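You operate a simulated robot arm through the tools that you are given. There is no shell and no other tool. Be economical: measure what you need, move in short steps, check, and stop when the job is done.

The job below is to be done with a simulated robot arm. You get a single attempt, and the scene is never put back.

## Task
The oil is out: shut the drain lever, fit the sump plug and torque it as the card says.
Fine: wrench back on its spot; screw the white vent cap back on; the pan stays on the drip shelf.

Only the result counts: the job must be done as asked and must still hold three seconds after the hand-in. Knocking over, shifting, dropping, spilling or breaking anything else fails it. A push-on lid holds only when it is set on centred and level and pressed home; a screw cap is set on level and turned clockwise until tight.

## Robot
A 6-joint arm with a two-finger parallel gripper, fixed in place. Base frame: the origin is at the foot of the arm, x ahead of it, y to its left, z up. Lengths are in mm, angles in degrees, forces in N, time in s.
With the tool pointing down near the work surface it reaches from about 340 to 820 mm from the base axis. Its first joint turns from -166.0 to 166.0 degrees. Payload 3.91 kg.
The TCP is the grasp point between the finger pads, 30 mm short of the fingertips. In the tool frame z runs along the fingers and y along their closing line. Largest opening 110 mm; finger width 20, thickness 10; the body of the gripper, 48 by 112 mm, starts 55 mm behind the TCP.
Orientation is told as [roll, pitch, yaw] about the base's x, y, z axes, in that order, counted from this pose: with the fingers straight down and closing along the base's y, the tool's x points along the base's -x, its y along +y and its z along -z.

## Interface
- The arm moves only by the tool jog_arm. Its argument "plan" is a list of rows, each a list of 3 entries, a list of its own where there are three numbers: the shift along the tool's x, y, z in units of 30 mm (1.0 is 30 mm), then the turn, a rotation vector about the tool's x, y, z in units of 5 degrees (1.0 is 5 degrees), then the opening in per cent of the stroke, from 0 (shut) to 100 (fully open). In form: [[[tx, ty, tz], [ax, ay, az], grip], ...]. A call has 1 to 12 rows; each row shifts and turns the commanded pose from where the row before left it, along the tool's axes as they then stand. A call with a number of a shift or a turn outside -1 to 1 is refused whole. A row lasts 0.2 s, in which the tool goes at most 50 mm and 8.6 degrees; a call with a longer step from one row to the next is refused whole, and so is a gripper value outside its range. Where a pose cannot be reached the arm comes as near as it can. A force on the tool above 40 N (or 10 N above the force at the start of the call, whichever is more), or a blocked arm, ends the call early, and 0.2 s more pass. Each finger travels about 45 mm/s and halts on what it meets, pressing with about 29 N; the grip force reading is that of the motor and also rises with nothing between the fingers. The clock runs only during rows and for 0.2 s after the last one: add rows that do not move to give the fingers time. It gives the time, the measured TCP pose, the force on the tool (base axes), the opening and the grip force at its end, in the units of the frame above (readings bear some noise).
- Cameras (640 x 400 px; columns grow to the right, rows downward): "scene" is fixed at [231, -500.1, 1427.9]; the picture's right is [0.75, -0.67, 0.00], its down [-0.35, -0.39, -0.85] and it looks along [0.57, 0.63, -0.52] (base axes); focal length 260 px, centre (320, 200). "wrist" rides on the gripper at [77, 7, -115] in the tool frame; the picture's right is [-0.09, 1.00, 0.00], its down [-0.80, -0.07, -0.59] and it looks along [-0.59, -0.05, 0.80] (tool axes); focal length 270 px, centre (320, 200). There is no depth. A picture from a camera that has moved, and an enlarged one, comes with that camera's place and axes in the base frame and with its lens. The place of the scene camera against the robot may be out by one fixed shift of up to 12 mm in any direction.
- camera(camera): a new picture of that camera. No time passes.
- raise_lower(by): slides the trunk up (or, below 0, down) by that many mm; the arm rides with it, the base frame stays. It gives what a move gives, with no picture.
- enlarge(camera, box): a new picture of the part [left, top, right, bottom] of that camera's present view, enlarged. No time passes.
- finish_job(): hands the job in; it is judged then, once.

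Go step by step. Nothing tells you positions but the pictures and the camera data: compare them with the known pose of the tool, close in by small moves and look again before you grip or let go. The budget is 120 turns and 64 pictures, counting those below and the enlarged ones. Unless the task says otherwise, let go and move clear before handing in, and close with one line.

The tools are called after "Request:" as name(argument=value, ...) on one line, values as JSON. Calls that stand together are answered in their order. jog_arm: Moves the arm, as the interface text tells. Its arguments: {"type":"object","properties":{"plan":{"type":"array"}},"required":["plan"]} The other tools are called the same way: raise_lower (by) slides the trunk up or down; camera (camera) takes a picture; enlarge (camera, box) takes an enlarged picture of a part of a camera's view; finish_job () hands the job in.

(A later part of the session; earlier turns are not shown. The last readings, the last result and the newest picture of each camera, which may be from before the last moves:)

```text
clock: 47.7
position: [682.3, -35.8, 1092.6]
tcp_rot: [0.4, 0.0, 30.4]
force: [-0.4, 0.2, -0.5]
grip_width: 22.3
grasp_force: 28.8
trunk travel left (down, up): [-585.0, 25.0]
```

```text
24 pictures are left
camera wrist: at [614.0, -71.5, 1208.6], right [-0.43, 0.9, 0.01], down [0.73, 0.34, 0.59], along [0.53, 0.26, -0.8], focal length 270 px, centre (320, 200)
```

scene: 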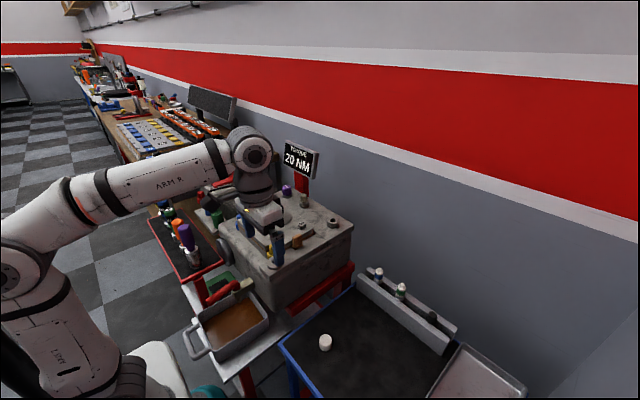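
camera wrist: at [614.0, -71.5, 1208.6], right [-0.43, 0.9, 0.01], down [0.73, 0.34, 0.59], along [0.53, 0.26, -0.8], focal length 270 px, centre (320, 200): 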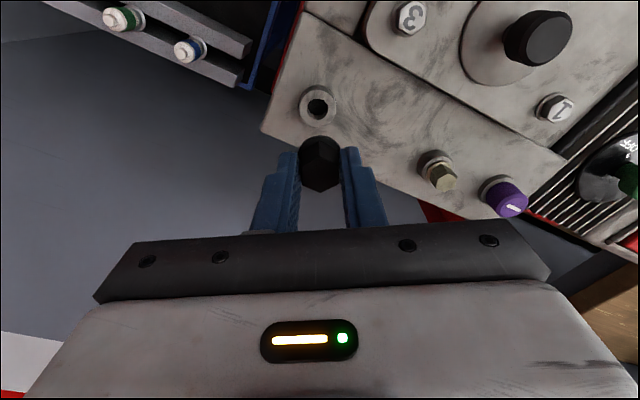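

Request:
jog_arm(plan=[[[0, 0, 0.8], [0, 0, 0], 5], [[0, 0, 0.8], [0, 0, 0], 5], [[0, 0, 0.2], [0, 0, 0], 5]])

Request:
enlarge(camera="wrist", box=[260, 90, 380, 200])

Request:
enlarge(camera="scene", box=[290, 160, 370, 240])

```text
clock: 48.5
position: [681.9, -34.2, 1038.6]
tcp_rot: [0.4, 0.1, 30.4]
force: [0.6, 0.7, -0.6]
grip_width: 22.3
grasp_force: 29.1
trunk travel left (down, up): [-585.0, 25.0]
```

```text
3.64 times, centred on (320, 145) of wrist
camera zoom: at [613.1, -70.1, 1154.6], right [-0.43, 0.9, 0.01], down [0.73, 0.34, 0.59], along [0.53, 0.26, -0.8], focal length 983 px, centre (320, 400)
```

zoom: 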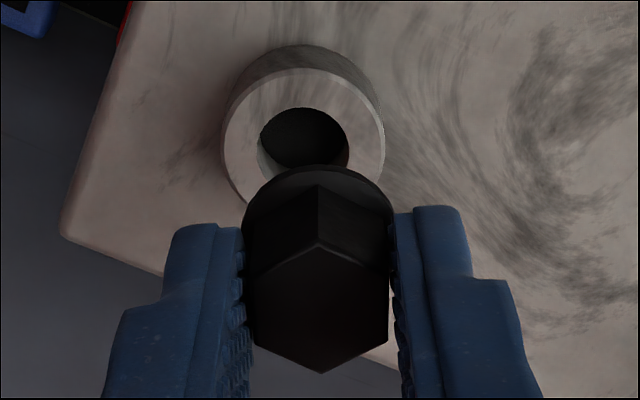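

```text
5.00 times, centred on (330, 200) of scene
camera zoom: at [231.0, -500.1, 1427.9], right [0.75, -0.67, 0.0], down [-0.35, -0.39, -0.85], along [0.57, 0.63, -0.52], focal length 1301 px, centre (270, 200)
```

zoom: 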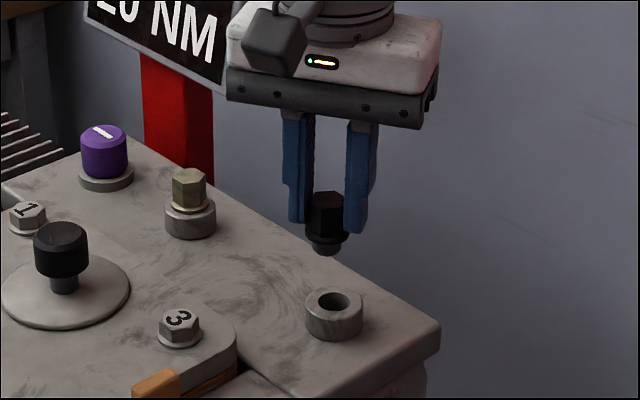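

Plug is nearly above the port, about 5 mm off. I correct and lower to just above it.

Request:
jog_arm(plan=[[[-0.14, -0.11, 0.3], [0, 0, 0], 5], [[0, 0, 0.4], [0, 0, 0], 5], [[0, 0, 0], [0, 0, 0], 5]])

Request:
enlarge(camera="wrist", box=[260, 90, 380, 200])

Request:
enlarge(camera="scene", box=[310, 180, 360, 240])

```text
clock: 49.3
position: [687.7, -34.9, 1017.7]
tcp_rot: [0.4, -0.1, 30.3]
force: [-0.1, -0.3, -0.1]
grip_width: 22.1
grasp_force: 29.0
trunk travel left (down, up): [-585.0, 25.0]
```

```text
3.64 times, centred on (320, 145) of wrist
camera zoom: at [618.1, -69.9, 1133.7], right [-0.43, 0.9, 0.01], down [0.73, 0.34, 0.59], along [0.53, 0.26, -0.8], focal length 983 px, centre (320, 400)
```

zoom: 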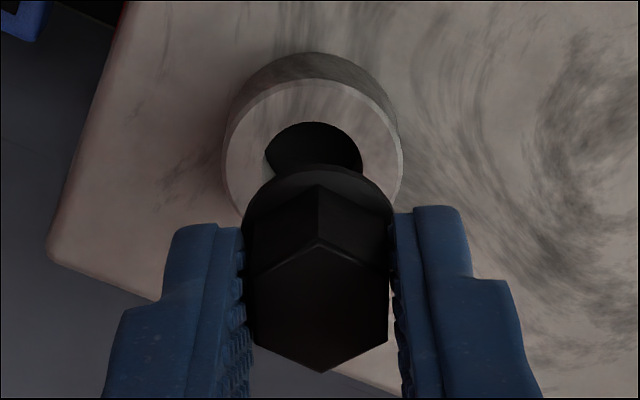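

```text
6.67 times, centred on (335, 210) of scene
camera zoom: at [231.0, -500.1, 1427.9], right [0.75, -0.67, 0.0], down [-0.35, -0.39, -0.85], along [0.57, 0.63, -0.52], focal length 1735 px, centre (220, 133)
```

zoom: 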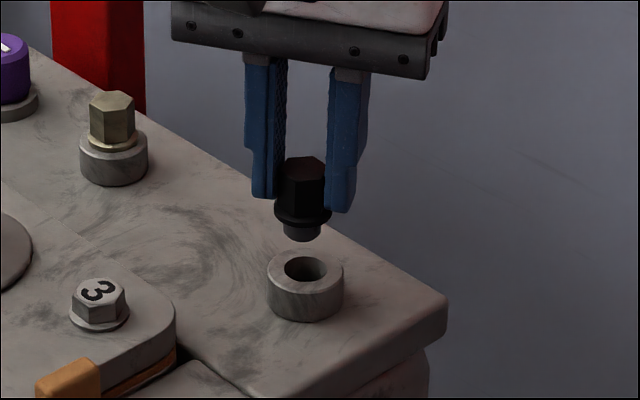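

Request:
jog_arm(plan=[[[-0.02, -0.045, 0.35], [0, 0, 0], 5], [[0, 0, 0.15], [0, 0, 0], 5], [[0, 0, 0.1], [0, 0, 0], 5], [[0, 0, 0.1], [0, 0, 0], 5]])

Request:
enlarge(camera="scene", box=[310, 180, 360, 240])

```text
clock: 50.3
position: [689.2, -35.4, 998.0]
tcp_rot: [0.4, 0.0, 30.4]
force: [-0.6, -0.2, -1.3]
grip_width: 22.4
grasp_force: 29.0
trunk travel left (down, up): [-585.0, 25.0]
```

```text
6.67 times, centred on (335, 210) of scene
camera zoom: at [231.0, -500.1, 1427.9], right [0.75, -0.67, 0.0], down [-0.35, -0.39, -0.85], along [0.57, 0.63, -0.52], focal length 1735 px, centre (220, 133)
```

zoom: 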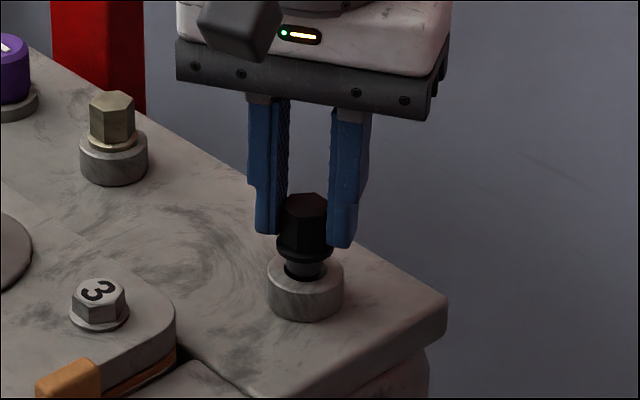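

Aligned at the hole's mouth. I go on down slowly until it meets the thread.

Request:
jog_arm(plan=[[[0, 0, 0.08], [0, 0, 0], 5], [[0, 0, 0.08], [0, 0, 0], 5], [[0, 0, 0.08], [0, 0, 0], 5], [[0, 0, 0.08], [0, 0, 0], 5]])

```text
clock: 51.3
position: [690.0, -34.0, 988.2]
tcp_rot: [0.3, 0.0, 30.4]
force: [0.0, 0.8, -0.8]
grip_width: 22.4
grasp_force: 29.2
trunk travel left (down, up): [-585.0, 25.0]
```

Request:
jog_arm(plan=[[[0, 0, 0.07], [0, 0, 0], 5], [[0, 0, 0.07], [0, 0, 0], 5], [[0, 0, 0.07], [0, 0, 0], 5]])

Request:
enlarge(camera="scene", box=[310, 180, 360, 240])

```text
clock: 52.1
position: [689.9, -34.7, 984.4]
tcp_rot: [0.2, -0.2, 30.5]
force: [5.9, 2.4, 16.1]
grip_width: 22.3
grasp_force: 29.5
trunk travel left (down, up): [-585.0, 25.0]
```

```text
6.67 times, centred on (335, 210) of scene
camera zoom: at [231.0, -500.1, 1427.9], right [0.75, -0.67, 0.0], down [-0.35, -0.39, -0.85], along [0.57, 0.63, -0.52], focal length 1735 px, centre (220, 133)
```

zoom: 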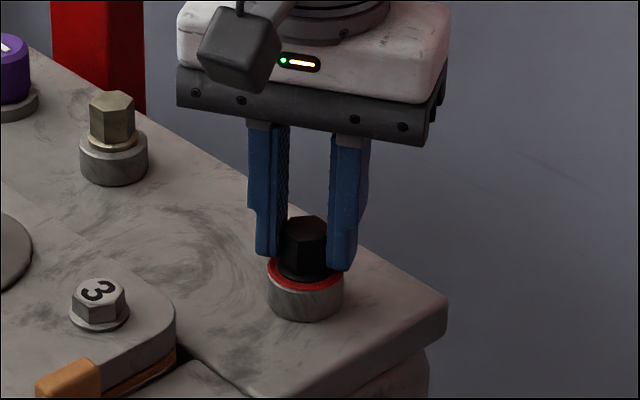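

A red indicator ring lit on the port: the plug is seated but not torqued. I turn it clockwise 60° to start the thread.

Request:
jog_arm(plan=[[[0, 0, -0.03], [0, 0, 1], 5], [[0, 0, 0], [0, 0, 1], 5], [[0, 0, 0], [0, 0, 1], 5], [[0, 0, 0], [0, 0, 1], 5], [[0, 0, 0], [0, 0, 1], 5], [[0, 0, 0], [0, 0, 1], 5], [[0, 0, 0], [0, 0, 1], 5], [[0, 0, 0], [0, 0, 1], 5], [[0, 0, 0], [0, 0, 1], 5], [[0, 0, 0], [0, 0, 1], 5], [[0, 0, 0], [0, 0, 1], 5], [[0, 0, 0], [0, 0, 1], 5]])

Request:
enlarge(camera="scene", box=[310, 180, 360, 240])

```text
clock: 54.7
position: [688.9, -34.6, 982.2]
tcp_rot: [0.1, 0.2, -29.5]
force: [15.5, 8.1, 14.3]
grip_width: 21.9
grasp_force: 28.7
trunk travel left (down, up): [-585.0, 25.0]
```

```text
6.67 times, centred on (335, 210) of scene
camera zoom: at [231.0, -500.1, 1427.9], right [0.75, -0.67, 0.0], down [-0.35, -0.39, -0.85], along [0.57, 0.63, -0.52], focal length 1735 px, centre (220, 133)
```

zoom: 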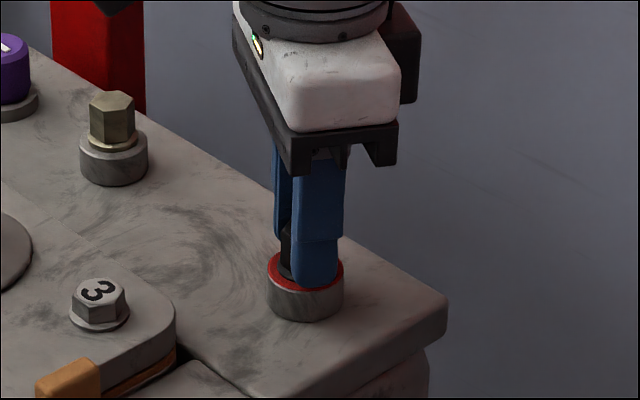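

The thread engages a little. I release, wind back 120°, regrip and take a full stroke.

Request:
jog_arm(plan=[[[0, 0, 0], [0, 0, 0], 25], [[0, 0, -0.05], [0, 0, 0], 40], [[0, 0, 0], [0, 0, -1], 40], [[0, 0, 0], [0, 0, -1], 40], [[0, 0, 0], [0, 0, -1], 40], [[0, 0, 0], [0, 0, -1], 40], [[0, 0, 0], [0, 0, -1], 40], [[0, 0, 0], [0, 0, -1], 40], [[0, 0, 0], [0, 0, -1], 40], [[0, 0, 0], [0, 0, -1], 40], [[0, 0, 0], [0, 0, -1], 40], [[0, 0, 0], [0, 0, -1], 40]])

Request:
jog_arm(plan=[[[0, 0, 0], [0, 0, -1], 40], [[0, 0, 0], [0, 0, -1], 40], [[0, 0, 0], [0, 0, -1], 40], [[0, 0, 0], [0, 0, -1], 40], [[0, 0, 0], [0, 0, -1], 40], [[0, 0, 0], [0, 0, -1], 40], [[0, 0, 0], [0, 0, -1], 40], [[0, 0, 0], [0, 0, -1], 40], [[0, 0, 0], [0, 0, -1], 40], [[0, 0, 0], [0, 0, -1], 40], [[0, 0, 0], [0, 0, -1], 40], [[0, 0, 0], [0, 0, -1], 40]])

Request:
enlarge(camera="wrist", box=[240, 90, 400, 230])

```text
clock: 57.3
position: [689.6, -36.5, 985.0]
tcp_rot: [0.4, 0.1, 20.4]
force: [-0.1, 0.3, 1.0]
grip_width: 44.0
grasp_force: 0.1
trunk travel left (down, up): [-585.0, 25.0]
```

```text
clock: 59.9
position: [687.9, -34.7, 984.1]
tcp_rot: [0.2, -0.3, 80.5]
force: [0.9, -0.2, -0.3]
grip_width: 43.9
grasp_force: 0.1
trunk travel left (down, up): [-585.0, 25.0]
```

```text
2.86 times, centred on (320, 160) of wrist
camera zoom: at [670.1, -112.0, 1099.8], right [-0.97, 0.25, 0.0], down [0.2, 0.78, 0.6], along [0.15, 0.58, -0.8], focal length 772 px, centre (320, 314)
```

zoom: 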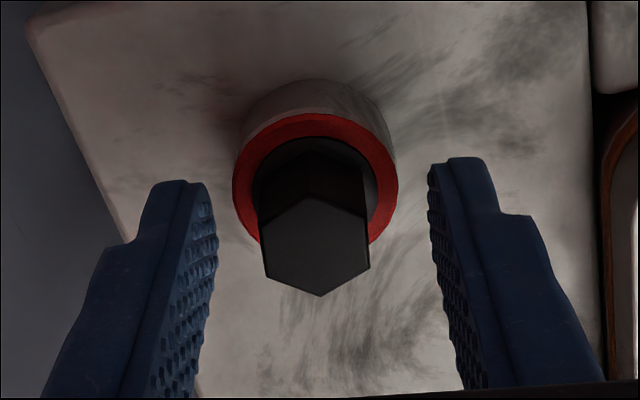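

Request:
jog_arm(plan=[[[0, 0, 0], [0, 0, -1], 40], [[0, 0, 0], [0, 0, -1], 35], [[0, 0, 0], [0, 0, 0], 15], [[0, 0, 0], [0, 0, 0], 10], [[0, 0, 0], [0, 0, 0], 5], [[0, 0, 0], [0, 0, 0], 5], [[0, 0, 0], [0, 0, 1], 5], [[0, 0, 0], [0, 0, 1], 5], [[0, 0, 0], [0, 0, 1], 5], [[0, 0, 0], [0, 0, 1], 5], [[0, 0, 0], [0, 0, 1], 5], [[0, 0, 0], [0, 0, 1], 5]])

Request:
jog_arm(plan=[[[0, 0, 0], [0, 0, 1], 5], [[0, 0, 0], [0, 0, 1], 5], [[0, 0, 0], [0, 0, 1], 5], [[0, 0, 0], [0, 0, 1], 5], [[0, 0, 0], [0, 0, 1], 5], [[0, 0, 0], [0, 0, 1], 5], [[0, 0, 0], [0, 0, 1], 5], [[0, 0, 0], [0, 0, 1], 5], [[0, 0, 0], [0, 0, 1], 5], [[0, 0, 0], [0, 0, 1], 5], [[0, 0, 0], [0, 0, 1], 5], [[0, 0, 0], [0, 0, 1], 5]])

```text
clock: 62.5
position: [690.0, -35.5, 984.4]
tcp_rot: [0.4, -0.2, 60.4]
force: [6.9, 2.4, 1.5]
grip_width: 22.4
grasp_force: 29.4
trunk travel left (down, up): [-585.0, 25.0]
```

```text
clock: 65.1
position: [688.4, -35.1, 984.0]
tcp_rot: [0.2, 0.2, 0.4]
force: [-1.6, 5.2, -0.6]
grip_width: 22.5
grasp_force: 29.0
trunk travel left (down, up): [-585.0, 25.0]
```

The plug is fully home and turns no deeper by hand. I release, rise and go for the blue 20 NM wrench.

Request:
jog_arm(plan=[[[0, 0, 0], [0, 0, 0], 30], [[0, 0, 0], [0, 0, 0], 60], [[0, 0, -1], [0, 0, 0], 60], [[0, 0, -1], [0, 0, 0], 60], [[0, 0, -1], [0, 0, 0], 60], [[0, 0, -1], [0, 0, 0], 60], [[1, 0, 0], [0, 0, 0], 60], [[1, 0, 0], [0, 0, 0], 60], [[1, 0, 0], [0, 0, 0], 60], [[1, 0, 0], [0, 0, 0], 60], [[1, 0, 0], [0, 0, 0], 60], [[1, 0.5, 0], [0, 0, -0.08], 60]])

Request:
jog_arm(plan=[[[1, 1, 0], [0, 0, 0], 60], [[1, 1, 0], [0, 0, 0], 60], [[1, 1, 0], [0, 0, 0], 60], [[1, 1, 0], [0, 0, 0], 60], [[1, 1, 0], [0, 0, 0], 60], [[0, 1, 0], [0, 0, 0], 60], [[0, 1, 0], [0, 0, 0], 60], [[0, 1, 0], [0, 0, 0], 60], [[0, 1, 0], [0, 0, 0], 60], [[0, 1, 0], [0, 0, 0], 60], [[0, 1, 0], [0, 0, 0], 60], [[0, 1, 0], [0, 0, 0], 60]])

Request:
jog_arm(plan=[[[0, 1, 0], [0, 0, 0], 60], [[0, 1, 0], [0, 0, 0], 60], [[0, 1, 0], [0, 0, 0], 60]])

Request:
camera(camera="wrist")

```text
clock: 67.7
position: [509.9, -22.2, 1105.0]
tcp_rot: [0.2, 0.0, 0.9]
force: [0.0, 0.5, 0.0]
grip_width: 66.0
grasp_force: 0.0
trunk travel left (down, up): [-585.0, 25.0]
```

```text
clock: 70.3
position: [354.2, 336.6, 1107.3]
tcp_rot: [0.3, 0.2, 0.8]
force: [-0.1, 0.9, -0.6]
grip_width: 65.8
grasp_force: 0.0
trunk travel left (down, up): [-585.0, 25.0]
```

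```text
clock: 71.1
position: [352.9, 425.5, 1107.1]
tcp_rot: [0.3, 0.2, 0.7]
force: [0.0, -1.1, -0.7]
grip_width: 65.9
grasp_force: 0.0
trunk travel left (down, up): [-585.0, 25.0]
```

```text
15 pictures are left
camera wrist: at [275.3, 429.7, 1224.0], right [0.07, 1.0, 0.0], down [0.8, -0.06, 0.59], along [0.59, -0.04, -0.81], focal length 270 px, centre (320, 200)
```

wrist: 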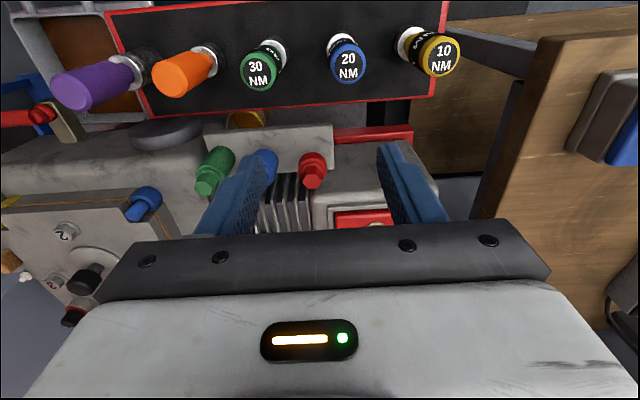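

Blue 20 NM is at about (325,453), top z≈950. I move above it and check.

Request:
jog_arm(plan=[[[0.95, 0.9, 0], [0, 0, 0.14], 60], [[0, 0, 1], [0, 0, 0], 60], [[0, 0, 1], [0, 0, 0], 60], [[0, 0, 1], [0, 0, 0], 60], [[0, 0, 0.8], [0, 0, 0], 60]])

Request:
camera(camera="wrist")

```text
clock: 72.3
position: [324.2, 452.7, 993.6]
tcp_rot: [0.3, 0.2, 0.1]
force: [-0.2, 0.1, 0.6]
grip_width: 66.3
grasp_force: 0.1
trunk travel left (down, up): [-585.0, 25.0]
```

```text
14 pictures are left
camera wrist: at [248.0, 458.1, 1108.9], right [0.09, 1.0, 0.0], down [0.8, -0.07, 0.59], along [0.59, -0.05, -0.81], focal length 270 px, centre (320, 200)
```

wrist: 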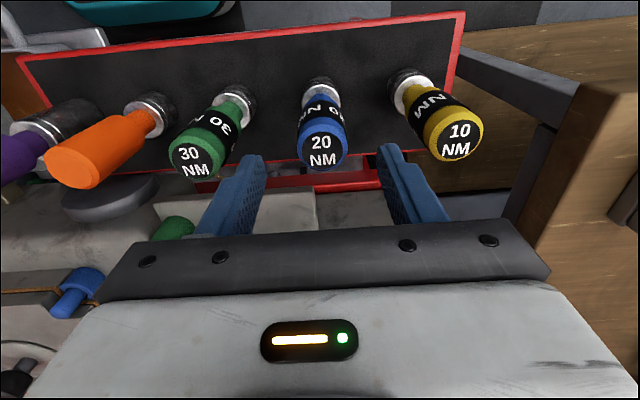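

Aligned. I lower and grip the handle.

Request:
jog_arm(plan=[[[0, 0, 0.7], [0, 0, 0], 60], [[0, 0, 0.7], [0, 0, 0], 60], [[0, 0, 0.72], [0, 0, 0], 60], [[0, 0, 0], [0, 0, 0], 40], [[0, 0, 0], [0, 0, 0], 25], [[0, 0, 0], [0, 0, 0], 10], [[0, 0, 0], [0, 0, 0], 10], [[0, 0, 0], [0, 0, 0], 10]])

```text
clock: 74.1
position: [324.4, 453.2, 929.4]
tcp_rot: [0.2, 0.2, 0.1]
force: [0.2, -0.4, -0.1]
grip_width: 32.4
grasp_force: 28.7
trunk travel left (down, up): [-585.0, 25.0]
```

Gripped centred (32 mm). I lift it clear and carry it over to the plug.

Request:
jog_arm(plan=[[[0, 0, -0.93], [0, 0, 0], 10], [[0, 0, -0.93], [0, 0, 0], 10], [[0, 0, -0.93], [0, 0, 0], 10], [[0, 0, -0.93], [0, 0, 0], 10], [[0, 0, -0.93], [0, 0, 0], 10], [[0, 0, -0.93], [0, 0, 0], 10], [[0, 0, -0.93], [0, 0, 0], 10], [[0, 0, -0.93], [0, 0, 0], 10]])

Request:
jog_arm(plan=[[[-0.3, -1, 0], [0, 0, 0], 10], [[-0.3, -1, 0], [0, 0, 0], 10], [[-0.3, -1, 0], [0, 0, 0], 10], [[-0.3, -1, 0], [0, 0, 0], 10], [[-0.3, -1, 0], [0, 0, 0], 10], [[-0.3, -1, 0], [0, 0, 0], 10], [[-0.3, -1, 0], [0, 0, 0], 10], [[-0.3, -1, 0], [0, 0, 0], 10], [[-0.3, -1, 0], [0, 0, 0], 10], [[-0.3, -1, 0], [0, 0, 0], 10], [[-0.3, -1, 0], [0, 0, 0], 10], [[-0.3, -1, 0], [0, 0, 0], 10]])

Request:
jog_arm(plan=[[[-1, -0.855, 0], [0, 0, 0], 10], [[-1, -0.855, 0], [0, 0, 0], 10], [[-1, -0.855, 0], [0, 0, 0], 10], [[-1, -0.855, 0], [0, 0, 0], 10], [[-1, -0.855, 0], [0, 0, 0], 10], [[-0.89, 0, 0], [0, 0, 0], 10], [[-0.89, 0, 0], [0, 0, 0], 10], [[-0.89, 0, 0], [0, 0, 0], 10], [[-0.89, 0, 0], [0, 0, 0], 10], [[0, 0, 0], [0, 0, 0], 10]])

Request:
enlarge(camera="scene", box=[280, 130, 380, 240])

```text
clock: 75.9
position: [324.9, 451.6, 1153.8]
tcp_rot: [0.3, 0.2, 0.1]
force: [-0.2, 0.0, -1.2]
grip_width: 32.4
grasp_force: 29.1
trunk travel left (down, up): [-585.0, 25.0]
```

```text
clock: 78.5
position: [433.6, 90.8, 1150.7]
tcp_rot: [0.3, 0.2, 0.2]
force: [0.2, 1.1, -2.5]
grip_width: 32.4
grasp_force: 28.7
trunk travel left (down, up): [-585.0, 25.0]
```

```text
clock: 80.7
position: [691.1, -36.7, 1148.7]
tcp_rot: [0.4, 0.2, 0.1]
force: [-0.2, 0.6, -1.8]
grip_width: 32.3
grasp_force: 28.9
trunk travel left (down, up): [-585.0, 25.0]
```

```text
3.64 times, centred on (330, 185) of scene
camera zoom: at [231.0, -500.1, 1427.9], right [0.75, -0.67, 0.0], down [-0.35, -0.39, -0.85], along [0.57, 0.63, -0.52], focal length 946 px, centre (284, 254)
```

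zoom: 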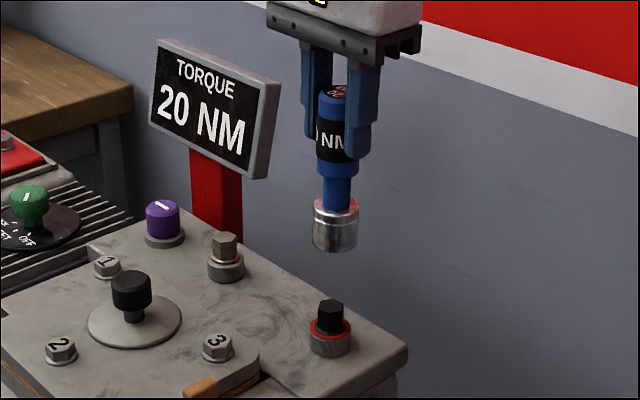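

I correct ~2 mm and lower the socket onto the plug's hex slowly.

Request:
jog_arm(plan=[[[0.06, 0.055, 0.5], [0, 0, 0], 10], [[0, 0, 0.5], [0, 0, 0], 10], [[0, 0, 0.5], [0, 0, 0], 10], [[0, 0, 0.1], [0, 0, 0], 10], [[0, 0, 0], [0, 0, 0], 10]])

Request:
jog_arm(plan=[[[0, 0, 0.1], [0, 0, 0], 10], [[0, 0, 0.1], [0, 0, 0], 10], [[0, 0, 0.1], [0, 0, 0], 10], [[0, 0, 0.1], [0, 0, 0], 10], [[0, 0, 0.1], [0, 0, 0], 10], [[0, 0, 0.1], [0, 0, 0], 10]])

```text
clock: 81.9
position: [688.9, -32.7, 1101.8]
tcp_rot: [0.3, 0.2, 0.1]
force: [-0.2, -0.8, -2.1]
grip_width: 32.1
grasp_force: 29.3
trunk travel left (down, up): [-585.0, 25.0]
```

```text
clock: 83.3
position: [687.5, -33.9, 1082.8]
tcp_rot: [0.4, 0.2, 0.1]
force: [-0.2, -0.2, -1.5]
grip_width: 32.3
grasp_force: 29.1
trunk travel left (down, up): [-585.0, 25.0]
```

Request:
jog_arm(plan=[[[0, 0, 0.1], [0, 0, 0], 10], [[0, 0, 0.1], [0, 0, 0], 10], [[0, 0, 0.1], [0, 0, 0], 10], [[0, 0, 0.1], [0, 0, 0], 10], [[0, 0, 0.1], [0, 0, 0], 10]])

Request:
enlarge(camera="scene", box=[300, 180, 370, 240])

```text
clock: 84.5
position: [687.8, -32.8, 1067.8]
tcp_rot: [0.3, 0.2, 0.1]
force: [0.4, 0.0, -1.8]
grip_width: 32.1
grasp_force: 28.9
trunk travel left (down, up): [-585.0, 25.0]
```

```text
6.67 times, centred on (335, 210) of scene
camera zoom: at [231.0, -500.1, 1427.9], right [0.75, -0.67, 0.0], down [-0.35, -0.39, -0.85], along [0.57, 0.63, -0.52], focal length 1735 px, centre (220, 133)
```

zoom: 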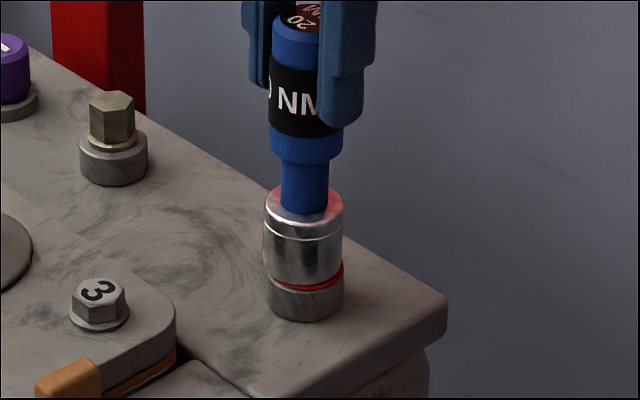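

The socket encloses the hex. I settle it down and turn clockwise.

Request:
jog_arm(plan=[[[0, 0, 0.1], [0, 0, 0], 10], [[0, 0, 0.06], [0, 0, 0], 10], [[0, 0, 0.06], [0, 0, 0], 10], [[0, 0, 0], [0, 0, 1], 10], [[0, 0, 0], [0, 0, 1], 10], [[0, 0, 0], [0, 0, 1], 10], [[0, 0, 0], [0, 0, 1], 10], [[0, 0, 0], [0, 0, 1], 10]])

```text
clock: 86.3
position: [687.3, -34.5, 1063.1]
tcp_rot: [0.2, 0.3, -24.9]
force: [1.7, -4.0, 13.1]
grip_width: 32.4
grasp_force: 29.4
trunk travel left (down, up): [-585.0, 25.0]
```

Request:
jog_arm(plan=[[[0, 0, 0], [0, 0, 1], 10], [[0, 0, 0], [0, 0, 1], 10], [[0, 0, 0], [0, 0, 1], 10]])

Request:
enlarge(camera="scene", box=[280, 130, 380, 240])

```text
clock: 87.1
position: [686.4, -33.7, 1061.5]
tcp_rot: [0.0, 0.3, -39.9]
force: [0.1, -1.9, 10.1]
grip_width: 31.9
grasp_force: 28.9
trunk travel left (down, up): [-585.0, 25.0]
```

```text
3.64 times, centred on (330, 185) of scene
camera zoom: at [231.0, -500.1, 1427.9], right [0.75, -0.67, 0.0], down [-0.35, -0.39, -0.85], along [0.57, 0.63, -0.52], focal length 946 px, centre (284, 254)
```

zoom: 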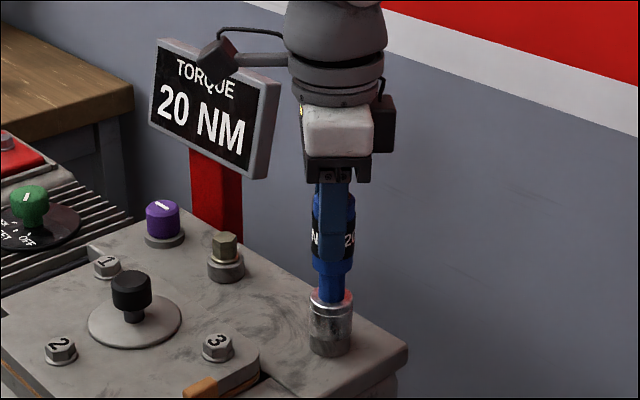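

No sign of change yet beyond the socket. I release, wind back to +90° and take a long stroke.

Request:
jog_arm(plan=[[[0, 0, 0], [0, 0, 0], 35], [[0, 0, 0], [0, 0, 0], 50], [[0, 0, 0], [0, 0, -1], 50], [[0, 0, 0], [0, 0, -1], 50], [[0, 0, 0], [0, 0, -1], 50], [[0, 0, 0], [0, 0, -1], 50], [[0, 0, 0], [0, 0, -1], 50], [[0, 0, 0], [0, 0, -1], 50], [[0, 0, 0], [0, 0, -1], 50], [[0, 0, 0], [0, 0, -1], 50], [[0, 0, 0], [0, 0, -1], 50], [[0, 0, 0], [0, 0, -1], 50]])

Request:
jog_arm(plan=[[[0, 0, 0], [0, 0, -1], 50], [[0, 0, 0], [0, 0, -1], 50], [[0, 0, 0], [0, 0, -1], 50], [[0, 0, 0], [0, 0, -1], 50], [[0, 0, 0], [0, 0, -1], 50], [[0, 0, 0], [0, 0, -1], 50], [[0, 0, 0], [0, 0, -1], 50], [[0, 0, 0], [0, 0, -1], 50], [[0, 0, 0], [0, 0, -1], 50], [[0, 0, 0], [0, 0, -1], 50], [[0, 0, 0], [0, 0, -1], 50], [[0, 0, 0], [0, 0, -1], 50]])

Request:
jog_arm(plan=[[[0, 0, 0], [0, 0, -1], 50], [[0, 0, 0], [0, 0, -1], 40], [[0, 0, 0], [0, 0, 0], 20], [[0, 0, 0], [0, 0, 0], 10], [[0, 0, 0], [0, 0, 0], 10], [[0, 0, 0], [0, 0, 0], 10], [[0, 0, 0], [0, 0, 1], 10], [[0, 0, 0], [0, 0, 1], 10], [[0, 0, 0], [0, 0, 1], 10], [[0, 0, 0], [0, 0, 1], 10], [[0, 0, 0], [0, 0, 1], 10], [[0, 0, 0], [0, 0, 1], 10]])

Request:
jog_arm(plan=[[[0, 0, 0], [0, 0, 1], 10], [[0, 0, 0], [0, 0, 1], 10], [[0, 0, 0], [0, 0, 1], 10], [[0, 0, 0], [0, 0, 1], 10], [[0, 0, 0], [0, 0, 1], 10], [[0, 0, 0], [0, 0, 1], 10], [[0, 0, 0], [0, 0, 1], 10], [[0, 0, 0], [0, 0, 1], 10], [[0, 0, 0], [0, 0, 1], 10], [[0, 0, 0], [0, 0, 1], 10], [[0, 0, 0], [0, 0, 1], 10], [[0, 0, 0], [0, 0, 1], 10]])

```text
clock: 89.7
position: [688.1, -33.0, 1063.0]
tcp_rot: [0.3, 0.1, 10.1]
force: [0.0, 1.2, -0.2]
grip_width: 54.9
grasp_force: 0.0
trunk travel left (down, up): [-585.0, 25.0]
```

```text
clock: 92.3
position: [688.7, -32.7, 1061.5]
tcp_rot: [0.3, -0.2, 70.2]
force: [-0.1, -0.1, -0.4]
grip_width: 55.1
grasp_force: 0.0
trunk travel left (down, up): [-585.0, 25.0]
```

```text
clock: 94.9
position: [689.1, -33.4, 1062.8]
tcp_rot: [0.3, -0.2, 50.1]
force: [5.9, 2.7, 3.2]
grip_width: 32.3
grasp_force: 28.6
trunk travel left (down, up): [-585.0, 25.0]
```

```text
clock: 97.5
position: [687.7, -33.8, 1061.9]
tcp_rot: [0.4, 0.2, -9.9]
force: [7.1, -2.0, 5.0]
grip_width: 32.2
grasp_force: 29.1
trunk travel left (down, up): [-585.0, 25.0]
```

Turned 90° with it. I look at the indicator.

Request:
enlarge(camera="scene", box=[300, 180, 370, 240])

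```text
6.67 times, centred on (335, 210) of scene
camera zoom: at [231.0, -500.1, 1427.9], right [0.75, -0.67, 0.0], down [-0.35, -0.39, -0.85], along [0.57, 0.63, -0.52], focal length 1735 px, centre (220, 133)
```

zoom: 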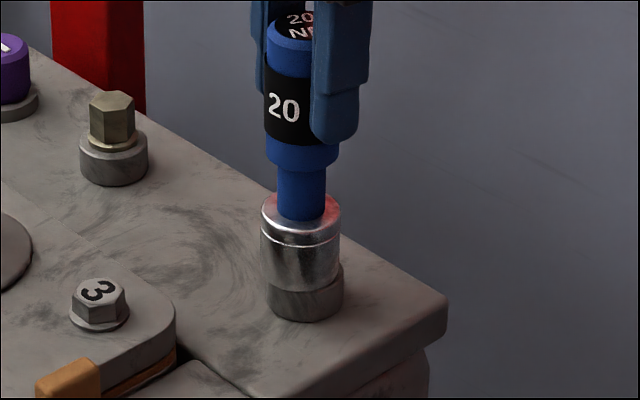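

I lift the wrench a little to see the indicator ring.

Request:
jog_arm(plan=[[[0, 0, -0.7], [0, 0, 0], 10], [[0, 0, -0.7], [0, 0, 0], 10]])

Request:
enlarge(camera="scene", box=[300, 180, 370, 240])

```text
clock: 98.1
position: [688.8, -33.5, 1103.6]
tcp_rot: [0.3, 0.4, -9.9]
force: [1.3, -0.1, -2.4]
grip_width: 32.3
grasp_force: 29.3
trunk travel left (down, up): [-585.0, 25.0]
```

```text
6.67 times, centred on (335, 210) of scene
camera zoom: at [231.0, -500.1, 1427.9], right [0.75, -0.67, 0.0], down [-0.35, -0.39, -0.85], along [0.57, 0.63, -0.52], focal length 1735 px, centre (220, 133)
```

zoom: 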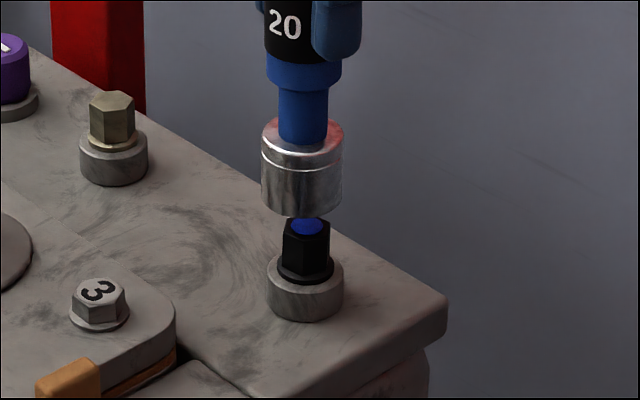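

The plug top now carries a blue mark and the red ring is gone: torqued with the 20 NM wrench. I carry the wrench back to its spot.

Request:
jog_arm(plan=[[[0, 0, -0.8], [0, 0, -1], 10], [[0, 0, -0.75], [0, 0, -1], 10], [[0.89, 0, 0], [0, 0, 0], 10], [[0.89, 0, 0], [0, 0, 0], 10], [[0.89, 0, 0], [0, 0, 0], 10], [[0.89, 0, 0], [0, 0, 0], 10], [[1, 0.855, 0], [0, 0, 0], 10], [[1, 0.855, 0], [0, 0, 0], 10], [[1, 0.855, 0], [0, 0, 0], 10], [[1, 0.855, 0], [0, 0, 0], 10], [[1, 0.855, 0], [0, 0, 0], 10]])

Request:
jog_arm(plan=[[[0.3, 1, 0], [0, 0, 0], 10], [[0.3, 1, 0], [0, 0, 0], 10], [[0.3, 1, 0], [0, 0, 0], 10], [[0.3, 1, 0], [0, 0, 0], 10], [[0.3, 1, 0], [0, 0, 0], 10], [[0.3, 1, 0], [0, 0, 0], 10], [[0.3, 1, 0], [0, 0, 0], 10], [[0.3, 1, 0], [0, 0, 0], 10], [[0.3, 1, 0], [0, 0, 0], 10], [[0.3, 1, 0], [0, 0, 0], 10], [[0.3, 1, 0], [0, 0, 0], 10], [[0.3, 0.95, 0], [0, 0, 0], 10]])

Request:
jog_arm(plan=[[[0, 0, 0], [0, 0, 0], 10]])

Request:
camera(camera="wrist")

```text
clock: 100.5
position: [430.6, 95.5, 1152.3]
tcp_rot: [0.3, 0.1, 0.1]
force: [0.8, -0.2, -3.0]
grip_width: 32.4
grasp_force: 28.8
trunk travel left (down, up): [-585.0, 25.0]
```

```text
clock: 103.1
position: [322.5, 452.4, 1155.1]
tcp_rot: [0.3, 0.2, 0.1]
force: [0.0, -0.3, -1.8]
grip_width: 32.6
grasp_force: 28.8
trunk travel left (down, up): [-585.0, 25.0]
```

```text
clock: 103.5
position: [320.9, 453.0, 1155.2]
tcp_rot: [0.3, 0.1, 0.2]
force: [0.2, 0.1, -1.9]
grip_width: 32.3
grasp_force: 29.1
trunk travel left (down, up): [-585.0, 25.0]
```

```text
8 pictures are left
camera wrist: at [245.4, 457.3, 1270.3], right [0.09, 1.0, 0.01], down [0.8, -0.07, 0.59], along [0.59, -0.05, -0.81], focal length 270 px, centre (320, 200)
```

wrist: 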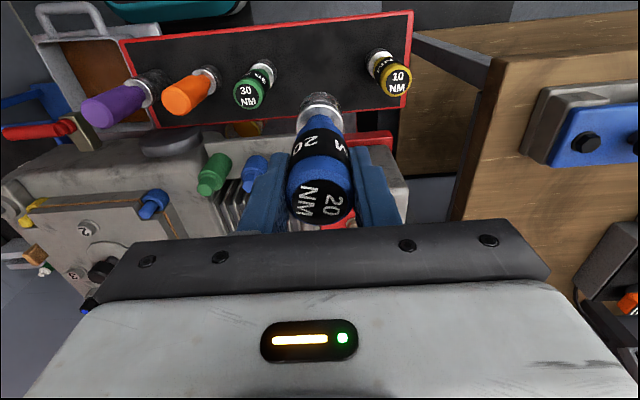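

I lower it straight down on its spot, slowly at the end.

Request:
jog_arm(plan=[[[-0.08, 0.01, 1], [0, 0, 0], 10], [[0, 0, 1], [0, 0, 0], 10], [[0, 0, 1], [0, 0, 0], 10], [[0, 0, 1], [0, 0, 0], 10], [[0, 0, 1], [0, 0, 0], 10], [[0, 0, 1], [0, 0, 0], 10], [[0, 0, 1], [0, 0, 0], 10], [[0, 0, 0], [0, 0, 0], 10]])

Request:
jog_arm(plan=[[[0, 0, 0.15], [0, 0, 0], 10], [[0, 0, 0.1], [0, 0, 0], 10], [[0, 0, 0.07], [0, 0, 0], 10], [[0, 0, 0.05], [0, 0, 0], 10], [[0, 0, 0.05], [0, 0, 0], 10]])

```text
clock: 105.3
position: [323.9, 454.9, 945.1]
tcp_rot: [0.3, 0.3, 0.1]
force: [0.0, -0.1, -2.2]
grip_width: 32.4
grasp_force: 29.0
trunk travel left (down, up): [-585.0, 25.0]
```

```text
clock: 106.5
position: [324.0, 453.8, 934.3]
tcp_rot: [0.6, 0.0, 0.1]
force: [1.4, 1.8, 23.1]
grip_width: 32.7
grasp_force: 29.4
trunk travel left (down, up): [-585.0, 25.0]
```

The wrench sits lower in my grip than at first (it followed the plug down), so this contact is the tray. I ease off, release, and rise.

Request:
jog_arm(plan=[[[0, 0, -0.04], [0, 0, 0], 10], [[0, 0, 0], [0, 0, 0], 20], [[0, 0, 0], [0, 0, 0], 35], [[0, 0, 0], [0, 0, 0], 50], [[0, 0, 0], [0, 0, 0], 60], [[0, 0, -0.8], [0, 0, 0], 60], [[0, 0, -1], [0, 0, 0], 60], [[0, 0, -1], [0, 0, 0], 60], [[0, 0, -1], [0, 0, 0], 60], [[0, 0, -1], [0, 0, 0], 60]])

Request:
camera(camera="wrist")

```text
clock: 108.7
position: [323.1, 450.7, 1077.4]
tcp_rot: [0.3, 0.2, 0.2]
force: [-0.3, 0.6, -0.2]
grip_width: 66.0
grasp_force: 0.1
trunk travel left (down, up): [-585.0, 25.0]
```

```text
7 pictures are left
camera wrist: at [246.4, 455.8, 1194.0], right [0.09, 1.0, 0.01], down [0.8, -0.07, 0.59], along [0.59, -0.05, -0.81], focal length 270 px, centre (320, 200)
```

wrist: 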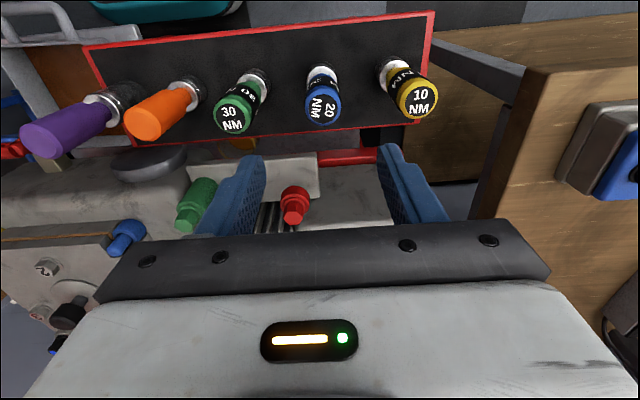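

The wrench stands upright on its spot. Next the white cap at about (491,-215).

Request:
jog_arm(plan=[[[-0.3, -1, 0], [0, 0, 0], 60], [[-0.3, -1, 0], [0, 0, 0], 60], [[-0.3, -1, 0], [0, 0, 0], 60], [[-0.3, -1, 0], [0, 0, 0], 60], [[-0.3, -1, 0], [0, 0, 0], 60], [[-0.3, -1, 0], [0, 0, 0], 60], [[-0.3, -1, 0], [0, 0, 0], 60], [[-0.3, -1, 0], [0, 0, 0], 60], [[-0.3, -1, 0], [0, 0, 0], 60], [[-0.3, -1, 0], [0, 0, 0], 60], [[-0.3, -1, 0], [0, 0, 0], 60], [[-0.3, -1, 0], [0, 0, 0], 60]])

Request:
jog_arm(plan=[[[-0.2, -1, 0], [0, 0, 0], 60], [[-0.2, -1, 0], [0, 0, 0], 60], [[-0.2, -1, 0], [0, 0, 0], 60], [[-0.2, -1, 0], [0, 0, 0], 60], [[-0.2, -1, 0], [0, 0, 0], 60], [[-0.2, -1, 0], [0, 0, 0], 60], [[-0.2, -1, 0], [0, 0, 0], 60], [[-0.2, -1, 0], [0, 0, 0], 60], [[-0.2, -1, 0], [0, 0, 0], 60], [[-0.2, -1, 0], [0, 0, 0], 60]])

Request:
raise_lower(by=-250)

Request:
camera(camera="wrist")

```text
clock: 111.3
position: [431.4, 92.3, 1075.1]
tcp_rot: [0.3, 0.2, 0.1]
force: [-0.3, 0.2, 0.0]
grip_width: 65.9
grasp_force: 0.1
trunk travel left (down, up): [-585.0, 25.0]
```

```text
clock: 113.5
position: [493.4, -209.0, 1072.4]
tcp_rot: [0.4, 0.3, 0.2]
force: [-0.3, -0.5, -0.5]
grip_width: 65.7
grasp_force: 0.1
trunk travel left (down, up): [-585.0, 25.0]
```

```text
clock: 116.1
position: [492.7, -208.7, 822.2]
tcp_rot: [0.3, 0.2, 0.0]
force: [0.3, -0.3, -0.1]
grip_width: 66.0
grasp_force: 0.1
trunk travel left (down, up): [-335.0, 275.0]
```

```text
6 pictures are left
camera wrist: at [416.5, -203.1, 937.9], right [0.09, 1.0, 0.01], down [0.8, -0.07, 0.59], along [0.59, -0.05, -0.81], focal length 270 px, centre (320, 200)
```

wrist: 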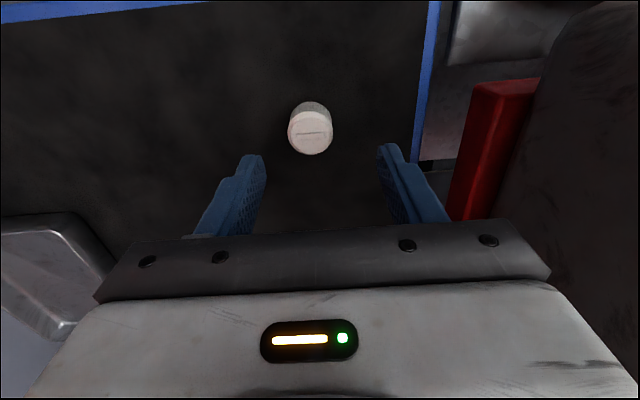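

Cap centre is 6 mm to the −y side. I correct, lower to the table and grip it.

Request:
jog_arm(plan=[[[-0.04, -0.215, 0.6], [0, 0, 0], 60], [[0, 0, 0.7], [0, 0, 0], 55], [[0, 0, 0.6], [0, 0, 0], 50], [[0, 0, 0.15], [0, 0, 0], 50], [[0, 0, 0], [0, 0, 0], 50]])

```text
clock: 117.3
position: [494.1, -214.6, 759.1]
tcp_rot: [0.3, 0.2, 0.1]
force: [-0.3, -0.1, 0.0]
grip_width: 55.1
grasp_force: 0.0
trunk travel left (down, up): [-335.0, 275.0]
```

Request:
jog_arm(plan=[[[0, 0, 0.1], [0, 0, 0], 50], [[0, 0, 0.07], [0, 0, 0], 50], [[0, 0, 0], [0, 0, 0], 35], [[0, 0, 0], [0, 0, 0], 20], [[0, 0, 0], [0, 0, 0], 10], [[0, 0, 0], [0, 0, 0], 10], [[0, 0, 0], [0, 0, 0], 10]])

```text
clock: 118.9
position: [493.8, -214.0, 754.6]
tcp_rot: [0.3, 0.2, 0.2]
force: [-0.4, -0.1, -0.2]
grip_width: 38.1
grasp_force: 29.2
trunk travel left (down, up): [-335.0, 275.0]
```

Request:
jog_arm(plan=[[[0, 0, -1], [0, 0, 0], 10], [[0, 0, -1], [0, 0, 0], 10]])

Request:
camera(camera="wrist")

```text
clock: 119.5
position: [492.1, -215.2, 815.3]
tcp_rot: [0.4, 0.2, 0.2]
force: [-0.9, -0.5, -0.5]
grip_width: 38.2
grasp_force: 29.3
trunk travel left (down, up): [-335.0, 275.0]
```

```text
5 pictures are left
camera wrist: at [415.6, -210.8, 931.5], right [0.09, 1.0, 0.01], down [0.8, -0.07, 0.59], along [0.59, -0.05, -0.81], focal length 270 px, centre (320, 200)
```

wrist: 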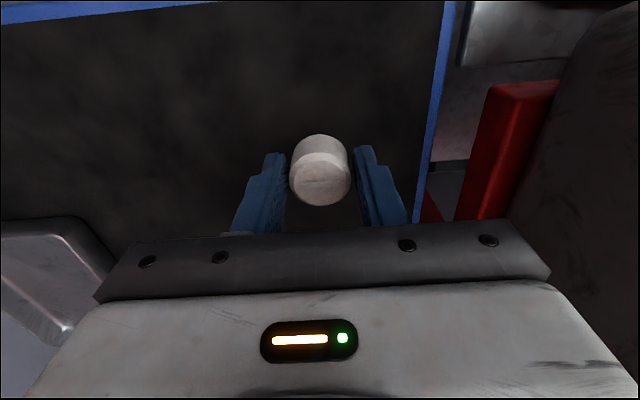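

The cap's width shows it sits ~10 mm off toward the far edge of the pads. I set it back down and regrip it centred and lower.

Request:
jog_arm(plan=[[[0, 0, 1], [0, 0, 0], 10], [[0, 0, 0.97], [0, 0, 0], 10], [[0, 0, 0.04], [0, 0, 0], 10], [[0, 0, 0], [0, 0, 0], 20], [[0, 0, 0], [0, 0, 0], 45], [[0, 0, 0], [0, 0, 0], 50], [[-0.36, 0, 0], [0, 0, 0], 50], [[0, 0, 0.15], [0, 0, 0], 50], [[0, 0, 0.1], [0, 0, 0], 50]])

Request:
camera(camera="wrist")

```text
clock: 121.5
position: [504.8, -214.0, 749.1]
tcp_rot: [0.4, 0.0, 0.2]
force: [-0.3, 1.3, 7.3]
grip_width: 54.9
grasp_force: 0.1
trunk travel left (down, up): [-335.0, 275.0]
```

```text
4 pictures are left
camera wrist: at [428.2, -209.2, 864.7], right [0.09, 1.0, 0.0], down [0.8, -0.07, 0.59], along [0.59, -0.05, -0.81], focal length 270 px, centre (320, 200)
```

wrist: 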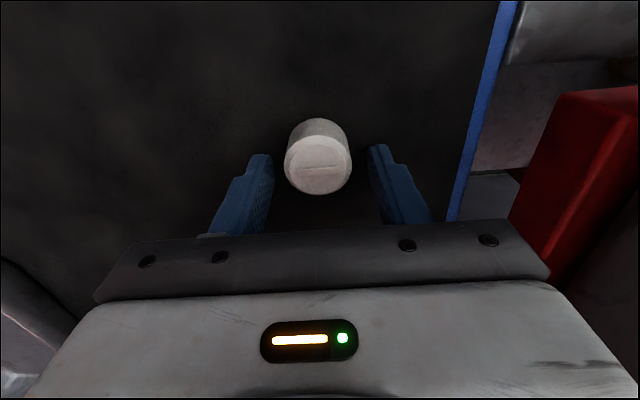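

Re-evaluating with the table contact (z≈718), the cap is 7 mm nearer than my present centre; I shift back by that and grip.

Request:
jog_arm(plan=[[[0.23, 0, -0.07], [0, 0, 0], 50], [[0, 0, 0], [0, 0, 0], 50], [[0, 0, 0], [0, 0, 0], 35], [[0, 0, 0], [0, 0, 0], 20], [[0, 0, 0], [0, 0, 0], 10], [[0, 0, 0], [0, 0, 0], 10], [[0, 0, 0], [0, 0, 0], 10]])

```text
clock: 123.1
position: [497.9, -213.7, 750.4]
tcp_rot: [0.4, 0.2, 0.1]
force: [-0.5, 0.2, -0.3]
grip_width: 37.7
grasp_force: 29.4
trunk travel left (down, up): [-335.0, 275.0]
```

Request:
raise_lower(by=250)

Request:
jog_arm(plan=[[[0, 0, -0.65], [0, 0, 0], 10], [[0, 0, -0.65], [0, 0, 0], 10], [[0.2, 0.88, 0], [0, 0, 0], 10], [[0.2, 0.88, 0], [0, 0, 0], 10], [[0.2, 0.88, 0], [0, 0, 0], 10], [[0.2, 0.88, 0], [0, 0, 0], 10], [[0.24, 0.88, 0], [0, 0, 0], 10], [[0.24, 0.88, 0], [0, 0, 0], 10], [[0, 0, 0], [0, 0, 0], 10], [[0, 0, 0], [0, 0, 0], 10]])

Request:
enlarge(camera="wrist", box=[260, 70, 380, 200])

```text
clock: 125.7
position: [498.6, -214.4, 1000.0]
tcp_rot: [0.2, 0.2, 0.0]
force: [0.5, -0.6, -0.7]
grip_width: 37.8
grasp_force: 29.3
trunk travel left (down, up): [-585.0, 25.0]
```

```text
clock: 127.9
position: [461.0, -54.1, 1039.5]
tcp_rot: [0.3, 0.2, 0.1]
force: [0.0, -0.8, -0.6]
grip_width: 37.7
grasp_force: 29.1
trunk travel left (down, up): [-585.0, 25.0]
```

```text
3.08 times, centred on (320, 135) of wrist
camera zoom: at [383.5, -49.7, 1155.4], right [0.09, 1.0, 0.01], down [0.8, -0.07, 0.59], along [0.59, -0.05, -0.81], focal length 832 px, centre (320, 400)
```

zoom: 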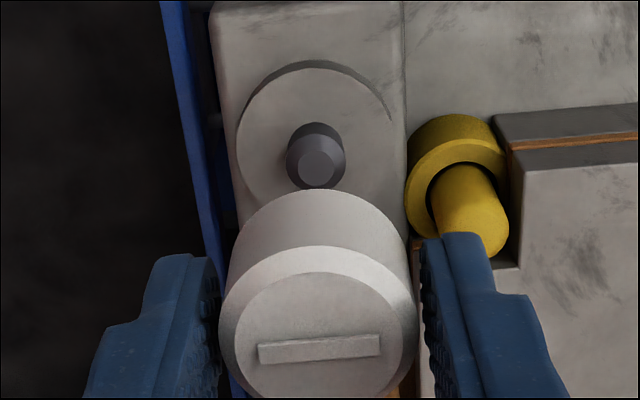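

Vent stub is ~3 mm further out than the cap. I correct, lower to ~10 mm above it and check from the side.

Request:
jog_arm(plan=[[[-0.1, -0.035, 0.8], [0, 0, 0], 10], [[0, 0, 0.8], [0, 0, 0], 10], [[0, 0, 0], [0, 0, 0], 10]])

Request:
enlarge(camera="scene", box=[240, 220, 310, 275])

```text
clock: 128.7
position: [461.3, -54.0, 993.4]
tcp_rot: [0.3, 0.2, 0.0]
force: [0.3, 0.0, -0.1]
grip_width: 38.1
grasp_force: 29.2
trunk travel left (down, up): [-585.0, 25.0]
```

```text
7.27 times, centred on (275, 248) of scene
camera zoom: at [231.0, -500.1, 1427.9], right [0.75, -0.67, 0.0], down [-0.35, -0.39, -0.85], along [0.57, 0.63, -0.52], focal length 1893 px, centre (647, -146)
```

zoom: 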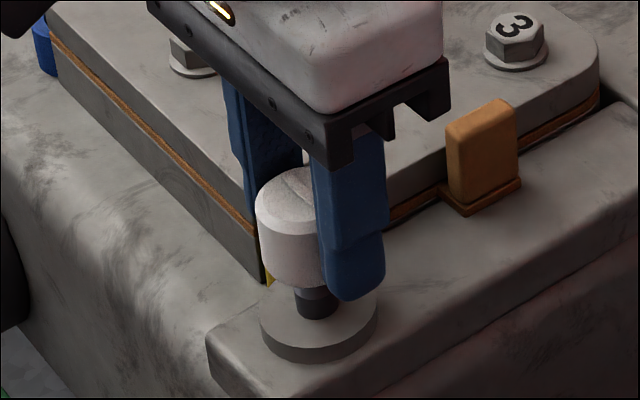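

Looks aligned from the side. I lower slowly until contact.

Request:
jog_arm(plan=[[[0, 0, 0.2], [0, 0, 0], 10], [[0, 0, 0.15], [0, 0, 0], 10], [[0, 0, 0.1], [0, 0, 0], 10], [[0, 0, 0.1], [0, 0, 0], 10], [[0, 0, 0.1], [0, 0, 0], 10]])

```text
clock: 129.9
position: [461.2, -55.4, 973.0]
tcp_rot: [0.3, 0.2, 0.1]
force: [0.0, -0.2, -0.9]
grip_width: 37.6
grasp_force: 28.8
trunk travel left (down, up): [-585.0, 25.0]
```

Request:
jog_arm(plan=[[[0, 0, 0.08], [0, 0, 0], 10], [[0, 0, 0.08], [0, 0, 0], 10], [[0, 0, 0.08], [0, 0, 0], 10], [[0, 0, 0.08], [0, 0, 0], 10]])

```text
clock: 130.8
position: [461.1, -54.3, 968.2]
tcp_rot: [0.4, -0.1, 0.3]
force: [-4.9, 7.3, 21.5]
grip_width: 38.1
grasp_force: 29.3
trunk travel left (down, up): [-585.0, 25.0]
stopped in row 4: the force on the tool passed its limit (the readings are from after the stop); the commanded pose is now the measured one
```

Contact came likely because the +y finger meets the yellow fitting beside the vent. I lift, yaw the gripper by 105° so the fingers clear it, and come down again.

Request:
jog_arm(plan=[[[0, 0, -0.8], [0, 0, -0.06], 10], [[0, 0, 0], [0, 0, -1], 10], [[0, 0, 0], [0, 0, -1], 10], [[0, 0, 0], [0, 0, -1], 10], [[0, 0, 0], [0, 0, -1], 10], [[0, 0, 0], [0, 0, -1], 10], [[0, 0, 0], [0, 0, -1], 10], [[0, 0, 0], [0, 0, -1], 10], [[0, 0, 0], [0, 0, -1], 10], [[0, 0, 0], [0, 0, -1], 10], [[0, 0, 0], [0, 0, -1], 10], [[0, 0, 0], [0, 0, -1], 10]])

Request:
jog_arm(plan=[[[0, 0, 0], [0, 0, -1], 10], [[0, 0, 0], [0, 0, -1], 10], [[0, 0, 0], [0, 0, -1], 10], [[0, 0, 0], [0, 0, -1], 10], [[0, 0, 0], [0, 0, -1], 10], [[0, 0, 0], [0, 0, -1], 10], [[0, 0, 0], [0, 0, -1], 10], [[0, 0, 0], [0, 0, -1], 10], [[0, 0, 0], [0, 0, -1], 10], [[0, 0, 0], [0, 0, -1], 10], [[0, 0, 0], [0, 0, 0], 10]])

```text
clock: 133.4
position: [461.0, -53.8, 991.1]
tcp_rot: [0.1, 0.0, 55.6]
force: [-15.4, 25.1, -2.1]
grip_width: 31.9
grasp_force: 29.2
trunk travel left (down, up): [-585.0, 25.0]
```

```text
clock: 135.8
position: [461.5, -57.0, 991.8]
tcp_rot: [-0.1, -0.3, 105.5]
force: [-21.8, 0.3, -0.6]
grip_width: 31.9
grasp_force: 29.0
trunk travel left (down, up): [-585.0, 25.0]
```

The grip width changed to 31.9 with a side force — the cap probably stayed on the stub while the fingers slid up. I check with a picture.

Request:
enlarge(camera="scene", box=[240, 220, 310, 275])

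```text
7.27 times, centred on (275, 248) of scene
camera zoom: at [231.0, -500.1, 1427.9], right [0.75, -0.67, 0.0], down [-0.35, -0.39, -0.85], along [0.57, 0.63, -0.52], focal length 1893 px, centre (647, -146)
```

zoom: 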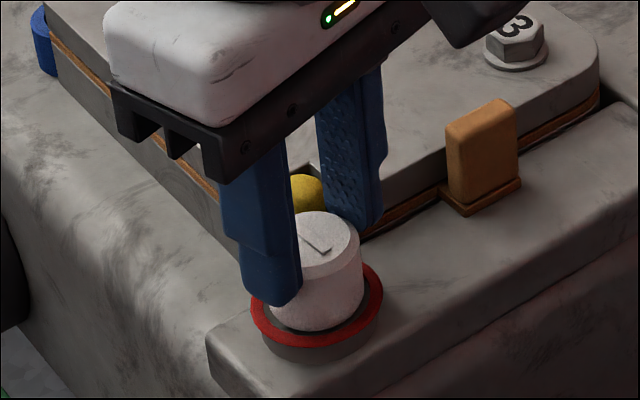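

The cap sits threaded on the stub with a red "loose" ring showing. I release, recentre, lower around it and grip it squarely.

Request:
jog_arm(plan=[[[0, 0, 0], [0, 0, 0], 35], [[0, 0, 0], [0, 0, 0], 50], [[0, 0, 0], [0, 0, 1], 50], [[0, 0, 0], [0, 0, 1], 50], [[0, 0, 0], [0, 0, 1], 50], [[-0.04, 0.11, 0], [0, 0, 0], 50], [[0, 0, 0.3], [0, 0, 0], 50], [[0, 0, 0.3], [0, 0, 0], 50], [[0, 0, 0], [0, 0, 0], 50]])

```text
clock: 137.8
position: [459.3, -54.6, 971.0]
tcp_rot: [0.0, -0.3, 90.4]
force: [0.3, -0.5, -0.2]
grip_width: 54.9
grasp_force: 0.1
trunk travel left (down, up): [-585.0, 25.0]
```

Request:
jog_arm(plan=[[[0, 0, 0], [0, 0, 0], 40], [[0, 0, 0], [0, 0, 0], 33], [[0, 0, 0], [0, 0, 0], 25], [[0, 0, 0], [0, 0, 0], 15], [[0, 0, 0], [0, 0, 0], 15]])

```text
clock: 139.0
position: [459.4, -54.7, 972.9]
tcp_rot: [0.0, -0.4, 90.5]
force: [1.0, -0.5, -0.1]
grip_width: 33.2
grasp_force: 29.3
trunk travel left (down, up): [-585.0, 25.0]
```

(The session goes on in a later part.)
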